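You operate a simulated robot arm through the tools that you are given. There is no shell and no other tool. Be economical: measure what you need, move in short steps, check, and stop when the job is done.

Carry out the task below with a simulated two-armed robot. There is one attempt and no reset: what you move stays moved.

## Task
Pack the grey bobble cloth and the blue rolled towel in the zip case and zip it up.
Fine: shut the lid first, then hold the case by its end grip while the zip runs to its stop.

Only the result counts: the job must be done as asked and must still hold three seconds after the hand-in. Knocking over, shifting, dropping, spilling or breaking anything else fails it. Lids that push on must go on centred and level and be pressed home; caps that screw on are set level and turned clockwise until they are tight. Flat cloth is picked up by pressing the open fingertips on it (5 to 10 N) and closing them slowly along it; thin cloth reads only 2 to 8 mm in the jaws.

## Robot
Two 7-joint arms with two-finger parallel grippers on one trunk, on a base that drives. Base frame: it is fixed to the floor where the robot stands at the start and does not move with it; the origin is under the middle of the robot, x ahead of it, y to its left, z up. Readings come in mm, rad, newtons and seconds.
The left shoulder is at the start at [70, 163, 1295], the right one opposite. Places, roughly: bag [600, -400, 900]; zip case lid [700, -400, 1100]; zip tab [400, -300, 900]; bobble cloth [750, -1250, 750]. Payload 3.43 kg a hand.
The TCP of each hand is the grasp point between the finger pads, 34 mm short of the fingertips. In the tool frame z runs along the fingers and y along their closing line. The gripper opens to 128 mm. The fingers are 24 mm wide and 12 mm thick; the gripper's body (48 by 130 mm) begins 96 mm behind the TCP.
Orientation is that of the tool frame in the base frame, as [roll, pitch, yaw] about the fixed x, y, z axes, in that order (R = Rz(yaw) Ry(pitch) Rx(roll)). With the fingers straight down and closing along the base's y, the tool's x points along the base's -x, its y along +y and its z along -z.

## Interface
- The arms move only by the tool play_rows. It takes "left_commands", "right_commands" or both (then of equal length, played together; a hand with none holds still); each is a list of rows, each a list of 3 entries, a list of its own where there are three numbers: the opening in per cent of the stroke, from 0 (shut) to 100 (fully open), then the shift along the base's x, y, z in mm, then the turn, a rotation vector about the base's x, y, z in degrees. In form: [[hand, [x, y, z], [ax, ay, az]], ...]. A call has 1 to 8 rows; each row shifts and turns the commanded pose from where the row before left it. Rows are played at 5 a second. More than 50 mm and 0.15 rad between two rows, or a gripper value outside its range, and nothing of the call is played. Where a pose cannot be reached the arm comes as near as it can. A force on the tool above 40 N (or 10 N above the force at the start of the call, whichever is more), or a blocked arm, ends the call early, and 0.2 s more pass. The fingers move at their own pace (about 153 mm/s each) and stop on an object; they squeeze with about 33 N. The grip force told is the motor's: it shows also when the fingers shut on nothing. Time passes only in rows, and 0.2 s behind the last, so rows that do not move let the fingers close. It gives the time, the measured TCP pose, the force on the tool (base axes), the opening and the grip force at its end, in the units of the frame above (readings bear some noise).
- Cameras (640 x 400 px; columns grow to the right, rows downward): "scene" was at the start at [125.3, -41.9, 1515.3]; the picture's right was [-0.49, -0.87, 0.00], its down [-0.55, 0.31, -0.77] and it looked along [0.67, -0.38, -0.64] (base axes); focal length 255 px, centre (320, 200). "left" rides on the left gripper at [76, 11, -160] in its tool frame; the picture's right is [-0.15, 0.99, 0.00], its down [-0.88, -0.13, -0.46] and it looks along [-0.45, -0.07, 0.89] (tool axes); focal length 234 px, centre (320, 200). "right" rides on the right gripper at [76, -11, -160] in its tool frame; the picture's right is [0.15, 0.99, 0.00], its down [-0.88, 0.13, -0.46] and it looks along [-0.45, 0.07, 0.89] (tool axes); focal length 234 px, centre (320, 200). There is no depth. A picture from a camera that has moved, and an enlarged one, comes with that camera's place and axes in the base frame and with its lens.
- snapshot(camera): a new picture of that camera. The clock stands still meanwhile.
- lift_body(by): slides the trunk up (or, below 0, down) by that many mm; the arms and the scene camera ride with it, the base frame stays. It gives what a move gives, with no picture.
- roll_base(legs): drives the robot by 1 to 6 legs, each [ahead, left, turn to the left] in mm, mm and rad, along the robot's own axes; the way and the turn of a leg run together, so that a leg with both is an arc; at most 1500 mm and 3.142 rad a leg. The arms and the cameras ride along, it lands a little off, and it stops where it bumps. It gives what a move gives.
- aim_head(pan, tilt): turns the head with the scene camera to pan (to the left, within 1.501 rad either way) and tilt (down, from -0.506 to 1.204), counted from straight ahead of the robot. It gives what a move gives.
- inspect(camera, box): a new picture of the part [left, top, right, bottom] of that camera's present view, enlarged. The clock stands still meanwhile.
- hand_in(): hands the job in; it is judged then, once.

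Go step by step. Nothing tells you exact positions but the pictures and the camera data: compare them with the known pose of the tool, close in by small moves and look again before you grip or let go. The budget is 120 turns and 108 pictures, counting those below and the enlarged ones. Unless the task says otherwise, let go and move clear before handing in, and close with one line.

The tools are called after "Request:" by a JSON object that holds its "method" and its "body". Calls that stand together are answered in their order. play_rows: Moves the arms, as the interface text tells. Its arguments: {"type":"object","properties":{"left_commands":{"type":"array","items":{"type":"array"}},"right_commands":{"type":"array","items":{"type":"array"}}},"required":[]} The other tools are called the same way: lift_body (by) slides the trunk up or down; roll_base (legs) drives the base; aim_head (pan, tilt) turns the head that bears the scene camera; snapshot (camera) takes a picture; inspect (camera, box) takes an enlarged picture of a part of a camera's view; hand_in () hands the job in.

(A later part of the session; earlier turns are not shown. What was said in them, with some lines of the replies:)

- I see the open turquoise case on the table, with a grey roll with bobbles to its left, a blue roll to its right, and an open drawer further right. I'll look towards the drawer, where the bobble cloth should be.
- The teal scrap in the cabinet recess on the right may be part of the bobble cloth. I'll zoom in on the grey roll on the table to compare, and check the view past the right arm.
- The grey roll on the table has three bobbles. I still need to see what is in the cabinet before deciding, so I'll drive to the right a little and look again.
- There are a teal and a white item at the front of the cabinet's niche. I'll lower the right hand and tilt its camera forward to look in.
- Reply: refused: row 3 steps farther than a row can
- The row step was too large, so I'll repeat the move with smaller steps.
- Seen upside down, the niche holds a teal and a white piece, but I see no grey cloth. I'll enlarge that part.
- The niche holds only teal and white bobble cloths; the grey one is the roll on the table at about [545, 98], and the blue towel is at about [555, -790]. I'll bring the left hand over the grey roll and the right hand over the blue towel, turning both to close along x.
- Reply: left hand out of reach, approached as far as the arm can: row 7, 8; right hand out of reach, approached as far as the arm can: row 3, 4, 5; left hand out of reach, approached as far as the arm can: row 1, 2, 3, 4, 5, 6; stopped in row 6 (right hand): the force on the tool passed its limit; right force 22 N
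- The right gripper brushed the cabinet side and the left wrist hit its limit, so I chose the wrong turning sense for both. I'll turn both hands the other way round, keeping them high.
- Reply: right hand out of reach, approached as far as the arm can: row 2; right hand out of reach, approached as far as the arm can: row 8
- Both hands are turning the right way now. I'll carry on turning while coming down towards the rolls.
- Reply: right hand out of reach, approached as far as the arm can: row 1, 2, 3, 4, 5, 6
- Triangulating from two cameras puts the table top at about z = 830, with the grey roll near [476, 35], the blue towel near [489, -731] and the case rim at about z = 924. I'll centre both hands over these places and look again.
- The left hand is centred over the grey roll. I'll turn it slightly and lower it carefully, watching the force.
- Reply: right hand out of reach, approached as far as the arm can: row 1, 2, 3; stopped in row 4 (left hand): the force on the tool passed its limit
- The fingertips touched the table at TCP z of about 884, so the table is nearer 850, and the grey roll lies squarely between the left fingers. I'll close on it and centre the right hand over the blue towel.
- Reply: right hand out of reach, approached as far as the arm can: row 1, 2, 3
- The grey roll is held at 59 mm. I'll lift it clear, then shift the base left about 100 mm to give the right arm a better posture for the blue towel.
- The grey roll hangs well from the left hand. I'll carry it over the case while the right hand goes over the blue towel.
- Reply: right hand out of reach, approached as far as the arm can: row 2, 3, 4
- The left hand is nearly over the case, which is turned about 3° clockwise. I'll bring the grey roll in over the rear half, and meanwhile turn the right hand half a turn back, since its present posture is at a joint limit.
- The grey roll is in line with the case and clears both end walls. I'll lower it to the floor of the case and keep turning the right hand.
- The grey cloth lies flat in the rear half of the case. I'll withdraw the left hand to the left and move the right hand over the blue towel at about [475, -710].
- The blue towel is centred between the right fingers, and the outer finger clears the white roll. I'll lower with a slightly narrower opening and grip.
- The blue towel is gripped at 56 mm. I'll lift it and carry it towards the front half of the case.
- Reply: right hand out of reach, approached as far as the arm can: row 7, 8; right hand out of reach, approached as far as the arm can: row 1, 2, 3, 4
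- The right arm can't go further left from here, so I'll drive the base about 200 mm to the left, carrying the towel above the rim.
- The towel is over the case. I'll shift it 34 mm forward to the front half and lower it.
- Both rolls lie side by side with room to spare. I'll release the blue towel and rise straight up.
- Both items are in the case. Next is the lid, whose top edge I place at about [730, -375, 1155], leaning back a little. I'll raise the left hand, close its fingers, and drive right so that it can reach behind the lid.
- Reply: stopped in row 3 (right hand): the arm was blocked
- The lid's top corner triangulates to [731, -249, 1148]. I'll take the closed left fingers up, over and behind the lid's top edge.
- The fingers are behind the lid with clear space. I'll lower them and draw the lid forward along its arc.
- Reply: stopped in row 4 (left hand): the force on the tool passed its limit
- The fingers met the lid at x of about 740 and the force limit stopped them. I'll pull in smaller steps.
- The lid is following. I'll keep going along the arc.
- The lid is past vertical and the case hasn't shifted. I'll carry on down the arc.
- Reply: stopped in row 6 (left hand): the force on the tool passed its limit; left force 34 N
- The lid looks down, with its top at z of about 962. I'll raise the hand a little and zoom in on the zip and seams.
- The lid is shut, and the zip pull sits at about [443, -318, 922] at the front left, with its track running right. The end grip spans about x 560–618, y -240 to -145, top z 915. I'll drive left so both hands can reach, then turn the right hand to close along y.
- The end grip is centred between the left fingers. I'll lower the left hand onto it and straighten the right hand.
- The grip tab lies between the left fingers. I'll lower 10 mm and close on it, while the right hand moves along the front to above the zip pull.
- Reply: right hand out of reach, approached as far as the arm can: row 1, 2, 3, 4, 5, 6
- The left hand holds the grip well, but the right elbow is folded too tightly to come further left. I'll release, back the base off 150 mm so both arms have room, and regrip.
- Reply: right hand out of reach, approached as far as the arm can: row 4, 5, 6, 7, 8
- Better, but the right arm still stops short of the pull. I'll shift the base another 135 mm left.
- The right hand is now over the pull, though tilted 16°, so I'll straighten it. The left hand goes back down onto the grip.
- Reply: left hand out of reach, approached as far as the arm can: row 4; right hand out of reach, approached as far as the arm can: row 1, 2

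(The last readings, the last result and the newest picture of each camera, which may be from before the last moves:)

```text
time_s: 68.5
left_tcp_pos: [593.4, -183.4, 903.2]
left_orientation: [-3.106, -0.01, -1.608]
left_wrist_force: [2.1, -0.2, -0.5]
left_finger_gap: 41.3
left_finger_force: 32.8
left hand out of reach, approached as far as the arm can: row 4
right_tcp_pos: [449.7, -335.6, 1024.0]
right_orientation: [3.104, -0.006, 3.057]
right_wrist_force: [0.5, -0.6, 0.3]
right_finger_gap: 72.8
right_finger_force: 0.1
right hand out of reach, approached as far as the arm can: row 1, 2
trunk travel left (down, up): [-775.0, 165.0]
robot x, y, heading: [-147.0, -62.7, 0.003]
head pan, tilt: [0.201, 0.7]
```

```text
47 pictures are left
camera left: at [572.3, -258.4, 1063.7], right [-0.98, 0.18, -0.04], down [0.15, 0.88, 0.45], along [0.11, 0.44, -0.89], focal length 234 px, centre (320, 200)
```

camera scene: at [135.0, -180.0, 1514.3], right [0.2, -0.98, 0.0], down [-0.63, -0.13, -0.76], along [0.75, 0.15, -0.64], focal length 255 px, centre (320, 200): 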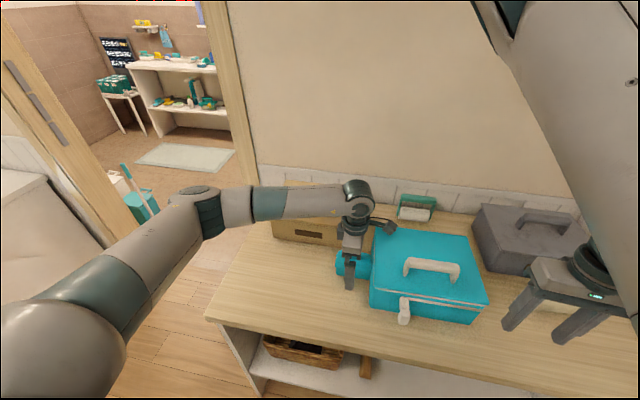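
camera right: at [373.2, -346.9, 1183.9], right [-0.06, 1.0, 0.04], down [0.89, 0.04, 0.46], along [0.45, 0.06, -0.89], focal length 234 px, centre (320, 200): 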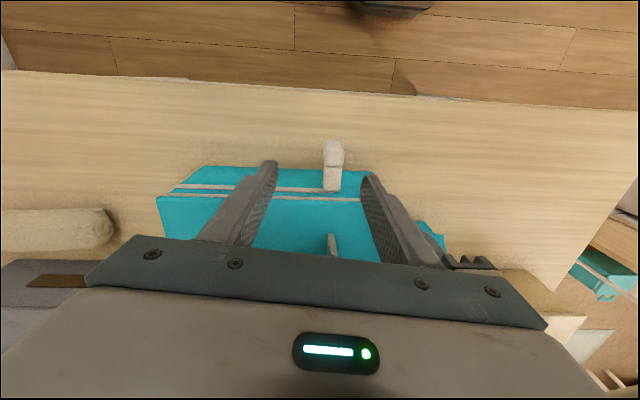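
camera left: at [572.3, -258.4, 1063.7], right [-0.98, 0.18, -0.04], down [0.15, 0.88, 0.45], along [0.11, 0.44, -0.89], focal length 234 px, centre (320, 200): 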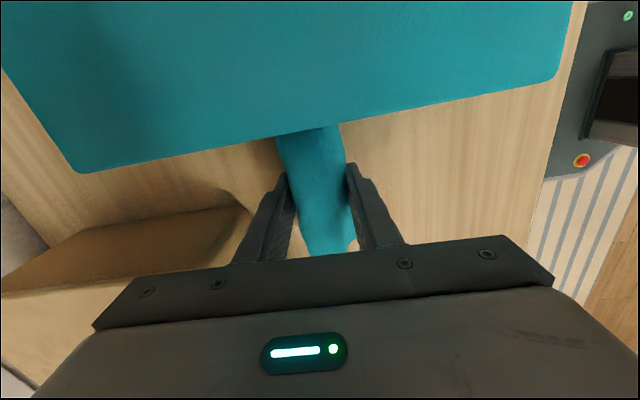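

The left hand holds the grip again. I'll bring the right fingers down around the pull, which sits at about [441, -319, 925].

Request:
{"method": "play_rows", "body": {"right_commands": [[57, [-3, 6, -15], [0, 0, 0]], [57, [-3, 6, -20], [0, 0, 0]], [57, [0, 5, -25], [0, 0, 0]], [57, [0, 0, -20], [0, 0, 0]]]}}

Request:
{"method": "snapshot", "body": {"camera": "right"}}

```text
time_s: 69.5
left_tcp_pos: [591.7, -185.1, 904.2]
left_orientation: [-3.106, -0.01, -1.611]
left_wrist_force: [3.6, -1.6, 4.6]
left_finger_gap: 40.6
left_finger_force: 33.0
right_tcp_pos: [445.7, -325.4, 942.7]
right_orientation: [3.104, -0.006, 3.056]
right_wrist_force: [0.2, 0.1, 0.5]
right_finger_gap: 72.7
right_finger_force: 0.1
right hand out of reach, approached as far as the arm can: row 3
trunk travel left (down, up): [-775.0, 165.0]
robot x, y, heading: [-148.3, -60.9, -0.003]
head pan, tilt: [0.201, 0.7]
```

```text
46 pictures are left
camera right: at [369.5, -337.6, 1102.7], right [-0.06, 1.0, 0.04], down [0.89, 0.04, 0.45], along [0.45, 0.06, -0.89], focal length 234 px, centre (320, 200)
```

right: 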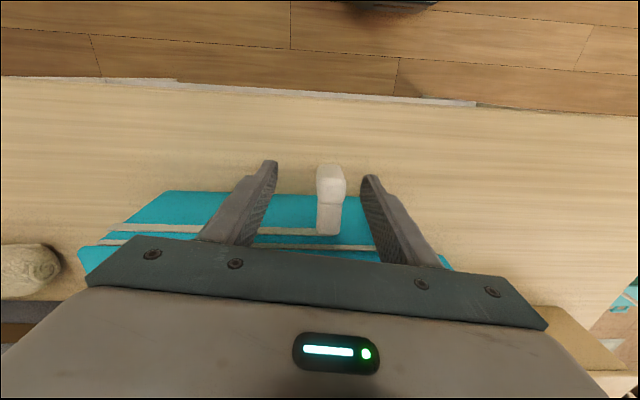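

The pull is between the fingers. I'll go down the last 18 mm and close.

Request:
{"method": "play_rows", "body": {"right_commands": [[57, [-2, 3, -10], [0, 0, 0]], [57, [0, 2, -8], [0, 0, 0]], [40, [0, 0, 0], [0, 0, 0]], [25, [0, 0, 0], [0, 0, 0]], [12, [0, 0, 0], [0, 0, 0]], [5, [0, 0, 0], [0, 0, 0]], [5, [0, 0, 0], [0, 0, 0]]]}}

Request:
{"method": "snapshot", "body": {"camera": "right"}}

```text
time_s: 71.1
left_tcp_pos: [591.6, -184.8, 903.9]
left_orientation: [-3.106, -0.011, -1.611]
left_wrist_force: [4.4, -4.2, 9.1]
left_finger_gap: 40.6
left_finger_force: 33.2
right_tcp_pos: [443.5, -322.5, 925.6]
right_orientation: [3.103, -0.008, 3.055]
right_wrist_force: [0.0, 0.2, 0.1]
right_finger_gap: 23.7
right_finger_force: 33.1
trunk travel left (down, up): [-775.0, 165.0]
robot x, y, heading: [-150.6, -61.4, 0.002]
head pan, tilt: [0.201, 0.7]
```

```text
45 pictures are left
camera right: at [368.3, -333.9, 1084.9], right [-0.06, 1.0, 0.04], down [0.89, 0.04, 0.45], along [0.45, 0.06, -0.89], focal length 234 px, centre (320, 200)
```

right: 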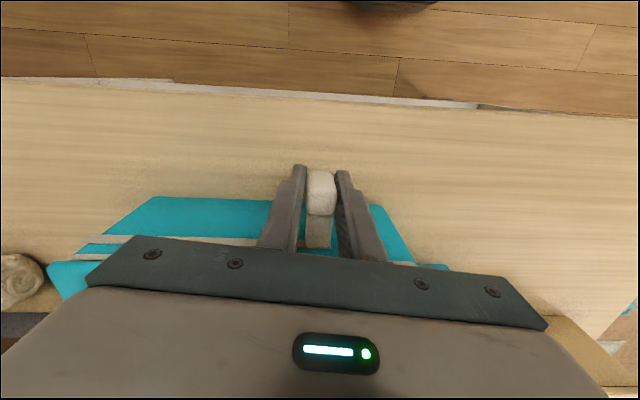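

The pull is held at 24 mm. I'll draw it towards -y in short steps while the left hand keeps hold of the grip.

Request:
{"method": "play_rows", "body": {"right_commands": [[5, [0, -8, 0], [0, 0, 0]], [5, [0, -8, 0], [0, 0, 0]], [5, [0, -8, 0], [0, 0, 0]], [5, [0, -8, 0], [0, 0, 0]], [5, [0, -8, 0], [0, 0, 0]], [5, [0, -8, 0], [0, 0, 0]]]}}

Request:
{"method": "snapshot", "body": {"camera": "right"}}

Request:
{"method": "snapshot", "body": {"camera": "scene"}}

```text
time_s: 72.5
left_tcp_pos: [592.0, -184.7, 904.5]
left_orientation: [-3.108, -0.012, -1.61]
left_wrist_force: [1.0, -5.7, 7.4]
left_finger_gap: 40.8
left_finger_force: 32.8
right_tcp_pos: [442.8, -367.6, 925.3]
right_orientation: [3.107, -0.004, 3.055]
right_wrist_force: [0.6, 1.6, 0.0]
right_finger_gap: 23.4
right_finger_force: 32.6
trunk travel left (down, up): [-775.0, 165.0]
robot x, y, heading: [-147.2, -63.5, 0.005]
head pan, tilt: [0.201, 0.7]
```

```text
44 pictures are left
camera right: at [366.8, -379.2, 1085.0], right [-0.06, 1.0, 0.04], down [0.89, 0.04, 0.46], along [0.45, 0.06, -0.89], focal length 234 px, centre (320, 200)
```

right: 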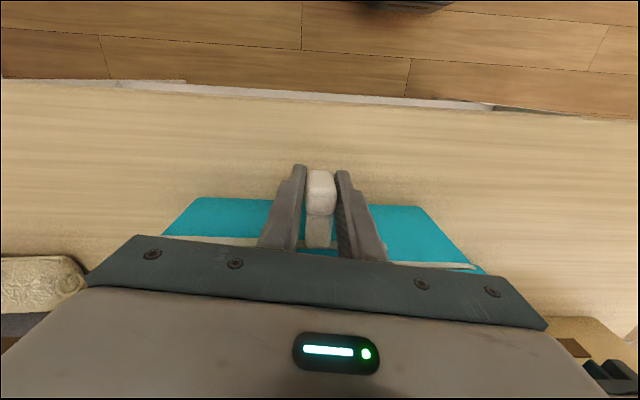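

```text
43 pictures are left
camera scene: at [-13.9, -46.3, 1514.4], right [0.2, -0.98, 0.0], down [-0.63, -0.13, -0.76], along [0.75, 0.15, -0.64], focal length 255 px, centre (320, 200)
```

scene: 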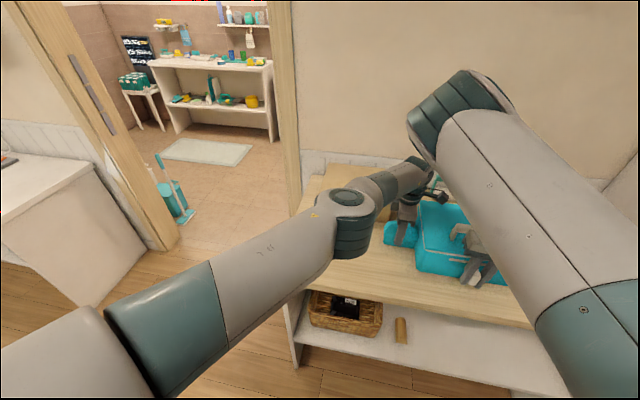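

The slider runs freely and the case stays put. I'll continue to the stop.

Request:
{"method": "play_rows", "body": {"right_commands": [[5, [0, -10, 0], [0, 0, 0]], [5, [0, -10, 0], [0, 0, 0]], [5, [0, -10, 0], [0, 0, 0]], [5, [0, -10, 0], [0, 0, 0]], [5, [0, -10, 0], [0, 0, 0]], [5, [0, -10, 0], [0, 0, 0]], [5, [0, -10, 0], [0, 0, 0]], [5, [0, -10, 0], [0, 0, 0]]]}}

Request:
{"method": "snapshot", "body": {"camera": "right"}}

```text
time_s: 74.3
left_tcp_pos: [593.9, -182.9, 904.1]
left_orientation: [-3.108, -0.01, -1.61]
left_wrist_force: [4.8, -1.0, 4.6]
left_finger_gap: 40.7
left_finger_force: 32.9
right_tcp_pos: [443.0, -448.1, 925.3]
right_orientation: [3.105, -0.006, 3.055]
right_wrist_force: [-4.9, -0.2, -5.1]
right_finger_gap: 23.3
right_finger_force: 32.7
trunk travel left (down, up): [-775.0, 165.0]
robot x, y, heading: [-149.0, -63.6, 0.003]
head pan, tilt: [0.201, 0.7]
```

```text
42 pictures are left
camera right: at [368.0, -459.2, 1085.5], right [-0.06, 1.0, 0.04], down [0.89, 0.04, 0.45], along [0.45, 0.06, -0.89], focal length 234 px, centre (320, 200)
```

right: 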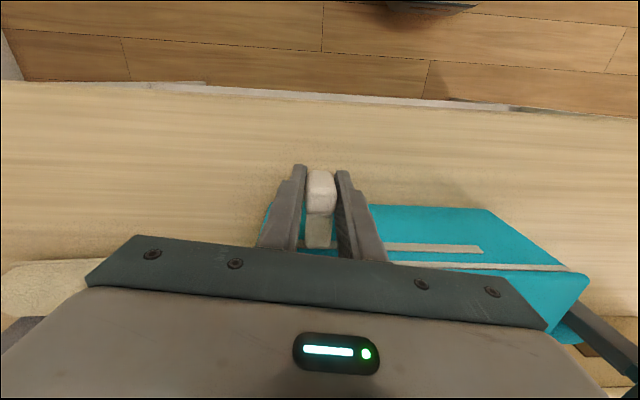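

Request:
{"method": "play_rows", "body": {"right_commands": [[5, [-0.5, -7, 0], [0, 0, 0]], [5, [-0.5, -7, 0], [0, 0, 0]], [5, [-0.5, -7, 0], [0, 0, 0]], [5, [-0.5, -7, 0], [0, 0, 0]], [5, [-0.5, -6, 0], [0, 0, 0]], [5, [-0.5, -6, 0], [0, 0, 0]], [5, [0, -6, 0], [0, 0, 0]], [5, [0, -6, 0], [0, 0, 0]]]}}

Request:
{"method": "snapshot", "body": {"camera": "right"}}

```text
time_s: 76.1
left_tcp_pos: [591.2, -184.3, 904.8]
left_orientation: [-3.109, -0.012, -1.61]
left_wrist_force: [-0.8, -11.6, 1.0]
left_finger_gap: 40.7
left_finger_force: 32.9
right_tcp_pos: [441.9, -495.4, 924.7]
right_orientation: [3.103, -0.004, 3.058]
right_wrist_force: [1.6, 13.6, 1.2]
right_finger_gap: 23.5
right_finger_force: 33.3
trunk travel left (down, up): [-775.0, 165.0]
robot x, y, heading: [-147.8, -59.9, 0.004]
head pan, tilt: [0.201, 0.7]
```

```text
41 pictures are left
camera right: at [365.8, -509.4, 1085.3], right [-0.06, 1.0, 0.04], down [0.89, 0.04, 0.46], along [0.45, 0.06, -0.89], focal length 234 px, centre (320, 200)
```

right: 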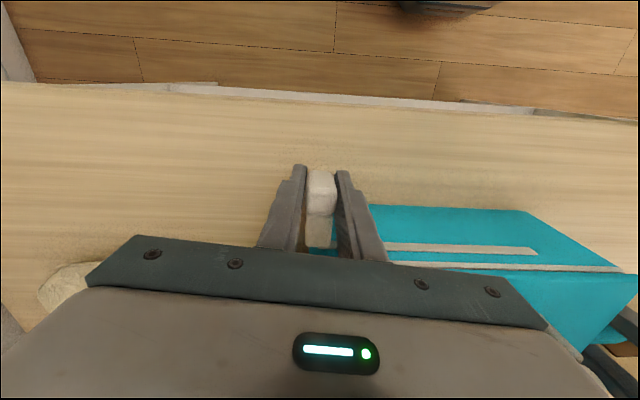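

The slider now meets resistance of about 14 N at the corner, which looks like the stop. I'll pull a few millimetres more to make sure.

Request:
{"method": "play_rows", "body": {"right_commands": [[5, [0, -3, 0], [0, 0, 0]], [5, [0, -3, 0], [0, 0, 0]], [5, [0, -2, 0], [0, 0, 0]], [5, [0, 0, 0], [0, 0, 0]]]}}

Request:
{"method": "inspect", "body": {"camera": "right", "box": [240, 150, 400, 280]}}

```text
time_s: 77.1
left_tcp_pos: [589.3, -187.2, 903.8]
left_orientation: [-3.111, -0.018, -1.613]
left_wrist_force: [-10.6, -32.1, 7.2]
left_finger_gap: 40.9
left_finger_force: 32.6
right_tcp_pos: [442.5, -504.1, 925.3]
right_orientation: [3.103, -0.006, 3.059]
right_wrist_force: [10.3, 36.6, -0.1]
right_finger_gap: 23.9
right_finger_force: 33.0
trunk travel left (down, up): [-775.0, 165.0]
robot x, y, heading: [-147.2, -59.3, 0.002]
head pan, tilt: [0.201, 0.7]
```

```text
3.08 times, centred on (320, 215) of right
camera zoom: at [366.1, -516.1, 1085.2], right [-0.06, 1.0, 0.04], down [0.89, 0.04, 0.46], along [0.45, 0.06, -0.89], focal length 720 px, centre (320, 154)
```

zoom: 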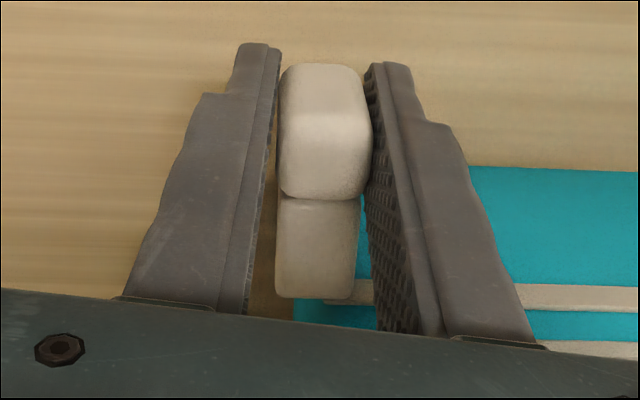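

It is hard against the stop, with about 36 N between the two hands. I'll ease off, let go of the pull and lift clear.

Request:
{"method": "play_rows", "body": {"right_commands": [[5, [0, 6, 0], [0, 0, 0]], [30, [0, 0, 0], [0, 0, 0]], [50, [0, 0, 0], [0, 0, 0]], [50, [0, 0, 20], [0, 0, 0]], [50, [0, 0, 40], [0, 0, 0]], [50, [0, -10, 40], [0, 0, 0]], [50, [-10, -30, 20], [0, 0, 0]], [50, [-10, -30, 0], [0, 0, 0]]]}}

Request:
{"method": "snapshot", "body": {"camera": "right"}}

```text
time_s: 78.9
left_tcp_pos: [591.6, -182.3, 904.3]
left_orientation: [-3.108, -0.01, -1.608]
left_wrist_force: [2.8, 3.4, 3.8]
left_finger_gap: 39.9
left_finger_force: 33.5
right_tcp_pos: [422.9, -570.4, 1045.3]
right_orientation: [3.102, -0.005, 3.055]
right_wrist_force: [0.4, 0.0, 0.9]
right_finger_gap: 64.0
right_finger_force: 0.0
trunk travel left (down, up): [-775.0, 165.0]
robot x, y, heading: [-152.6, -60.5, 0.001]
head pan, tilt: [0.201, 0.7]
```

```text
39 pictures are left
camera right: at [346.9, -582.0, 1205.7], right [-0.06, 1.0, 0.04], down [0.89, 0.04, 0.46], along [0.45, 0.06, -0.89], focal length 234 px, centre (320, 200)
```

right: 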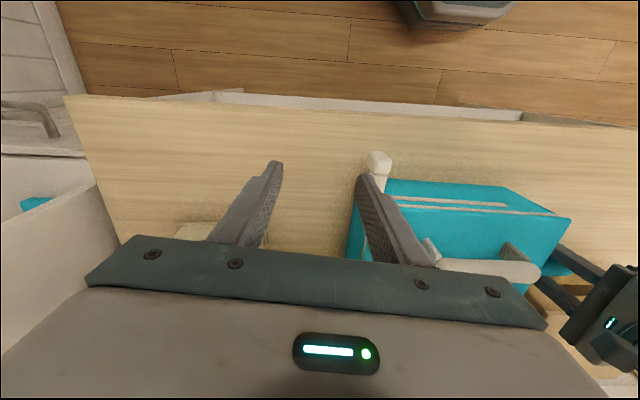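

The slider sits at the end of its track. I'll release the grip, lift the left hand and check.

Request:
{"method": "play_rows", "body": {"left_commands": [[60, [0, 0, 0], [0, 0, 0]], [80, [0, 0, 0], [0, 0, 0]], [80, [0, 0, 25], [0, 0, 0]], [80, [0, 0, 45], [0, 0, 0]], [80, [0, 0, 45], [0, 0, 0]], [80, [-20, 40, 20], [0, 0, 0]], [80, [-20, 40, 0], [0, 0, 0]], [80, [-20, 40, 0], [0, 0, 0]]], "right_commands": [[50, [0, -30, 10], [0, 0, 0]], [50, [0, -30, 10], [0, 0, 0]], [50, [0, -30, 0], [0, 0, 0]], [50, [0, 0, 0], [0, 0, 0]], [50, [0, 0, 0], [0, 0, 0]], [50, [0, 0, 0], [0, 0, 0]], [50, [0, 0, 0], [0, 0, 0]], [50, [0, 0, 0], [0, 0, 0]]]}}

Request:
{"method": "aim_head", "body": {"pan": -0.5, "tilt": 0.7}}

Request:
{"method": "snapshot", "body": {"camera": "scene"}}

Request:
{"method": "snapshot", "body": {"camera": "right"}}

```text
time_s: 80.7
left_tcp_pos: [531.8, -63.0, 1041.1]
left_orientation: [-3.107, -0.011, -1.61]
left_wrist_force: [-0.3, -0.4, 1.4]
left_finger_gap: 102.3
left_finger_force: 0.1
right_tcp_pos: [420.8, -659.1, 1066.0]
right_orientation: [3.105, -0.007, 3.054]
right_wrist_force: [0.4, -0.2, 0.0]
right_finger_gap: 64.2
right_finger_force: 0.0
trunk travel left (down, up): [-775.0, 165.0]
robot x, y, heading: [-147.2, -64.3, 0.004]
head pan, tilt: [0.201, 0.7]
```

```text
time_s: 81.7
left_tcp_pos: [534.0, -64.6, 1040.1]
left_orientation: [-3.109, -0.009, -1.61]
left_wrist_force: [0.3, -0.2, -1.0]
left_finger_gap: 102.3
left_finger_force: 0.1
right_tcp_pos: [422.8, -659.2, 1065.3]
right_orientation: [3.105, -0.006, 3.055]
right_wrist_force: [0.2, 0.1, 0.0]
right_finger_gap: 64.1
right_finger_force: 0.0
trunk travel left (down, up): [-775.0, 165.0]
robot x, y, heading: [-148.4, -64.4, 0.002]
head pan, tilt: [-0.499, 0.7]
```

```text
38 pictures are left
camera scene: at [-22.2, -102.9, 1514.3], right [-0.48, -0.88, 0.0], down [-0.57, 0.31, -0.76], along [0.67, -0.37, -0.64], focal length 255 px, centre (320, 200)
```

scene: 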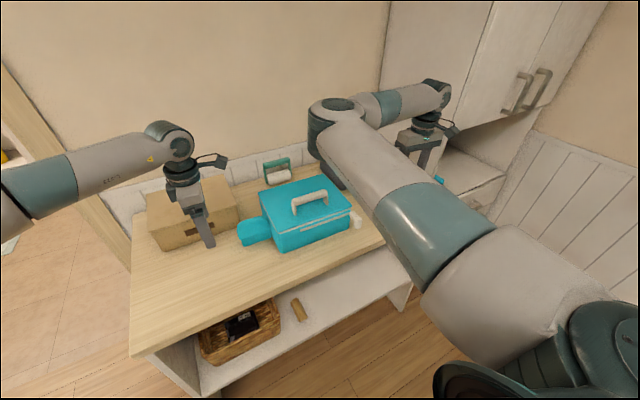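

```text
37 pictures are left
camera right: at [346.9, -671.2, 1225.5], right [-0.06, 1.0, 0.04], down [0.89, 0.04, 0.46], along [0.45, 0.06, -0.89], focal length 234 px, centre (320, 200)
```

right: 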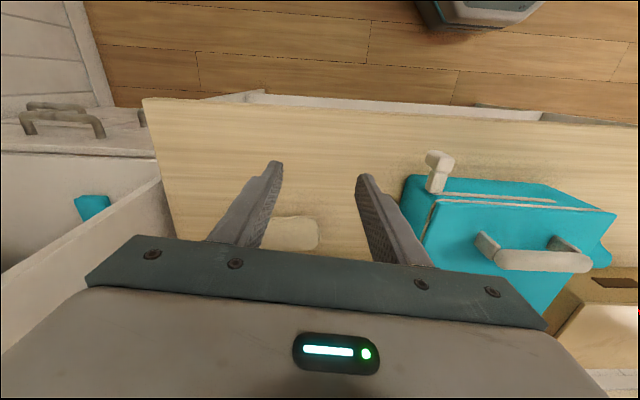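

Request:
{"method": "inspect", "body": {"camera": "right", "box": [390, 130, 630, 280]}}

Request:
{"method": "inspect", "body": {"camera": "scene", "box": [220, 150, 400, 270]}}

```text
2.67 times, centred on (510, 205) of right
camera zoom: at [346.9, -671.2, 1225.5], right [-0.06, 1.0, 0.04], down [0.89, 0.04, 0.46], along [0.45, 0.06, -0.89], focal length 624 px, centre (-187, 187)
```

zoom: 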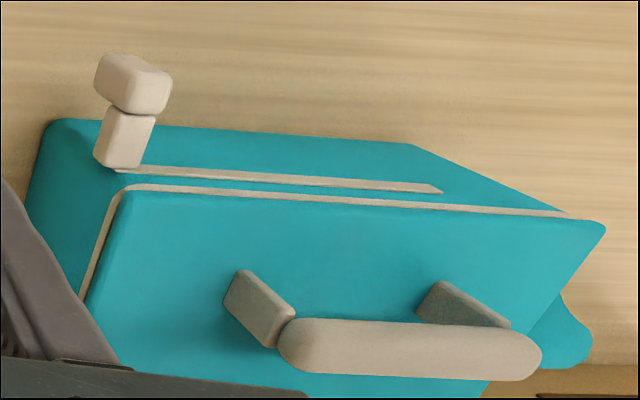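

```text
3.33 times, centred on (310, 210) of scene
camera zoom: at [-22.2, -102.9, 1514.3], right [-0.48, -0.88, 0.0], down [-0.57, 0.31, -0.76], along [0.67, -0.37, -0.64], focal length 851 px, centre (353, 167)
```

zoom: 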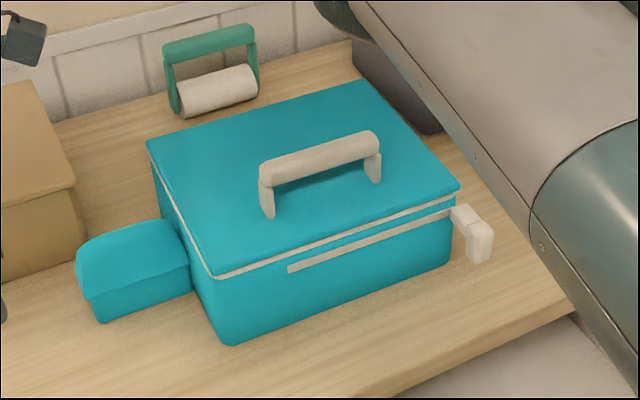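

The lid is shut flat, the slider is at the far end of its track, and both hands are clear with everything else in place. I'm handing the job in.

Request:
{"method": "hand_in", "body": {}}

```text
The job is handed in.
```

I packed the grey bobble cloth and the blue rolled towel in the case and shut the lid. Then I held the end grip while the zip ran to its stop, moved both hands clear and handed the job in.
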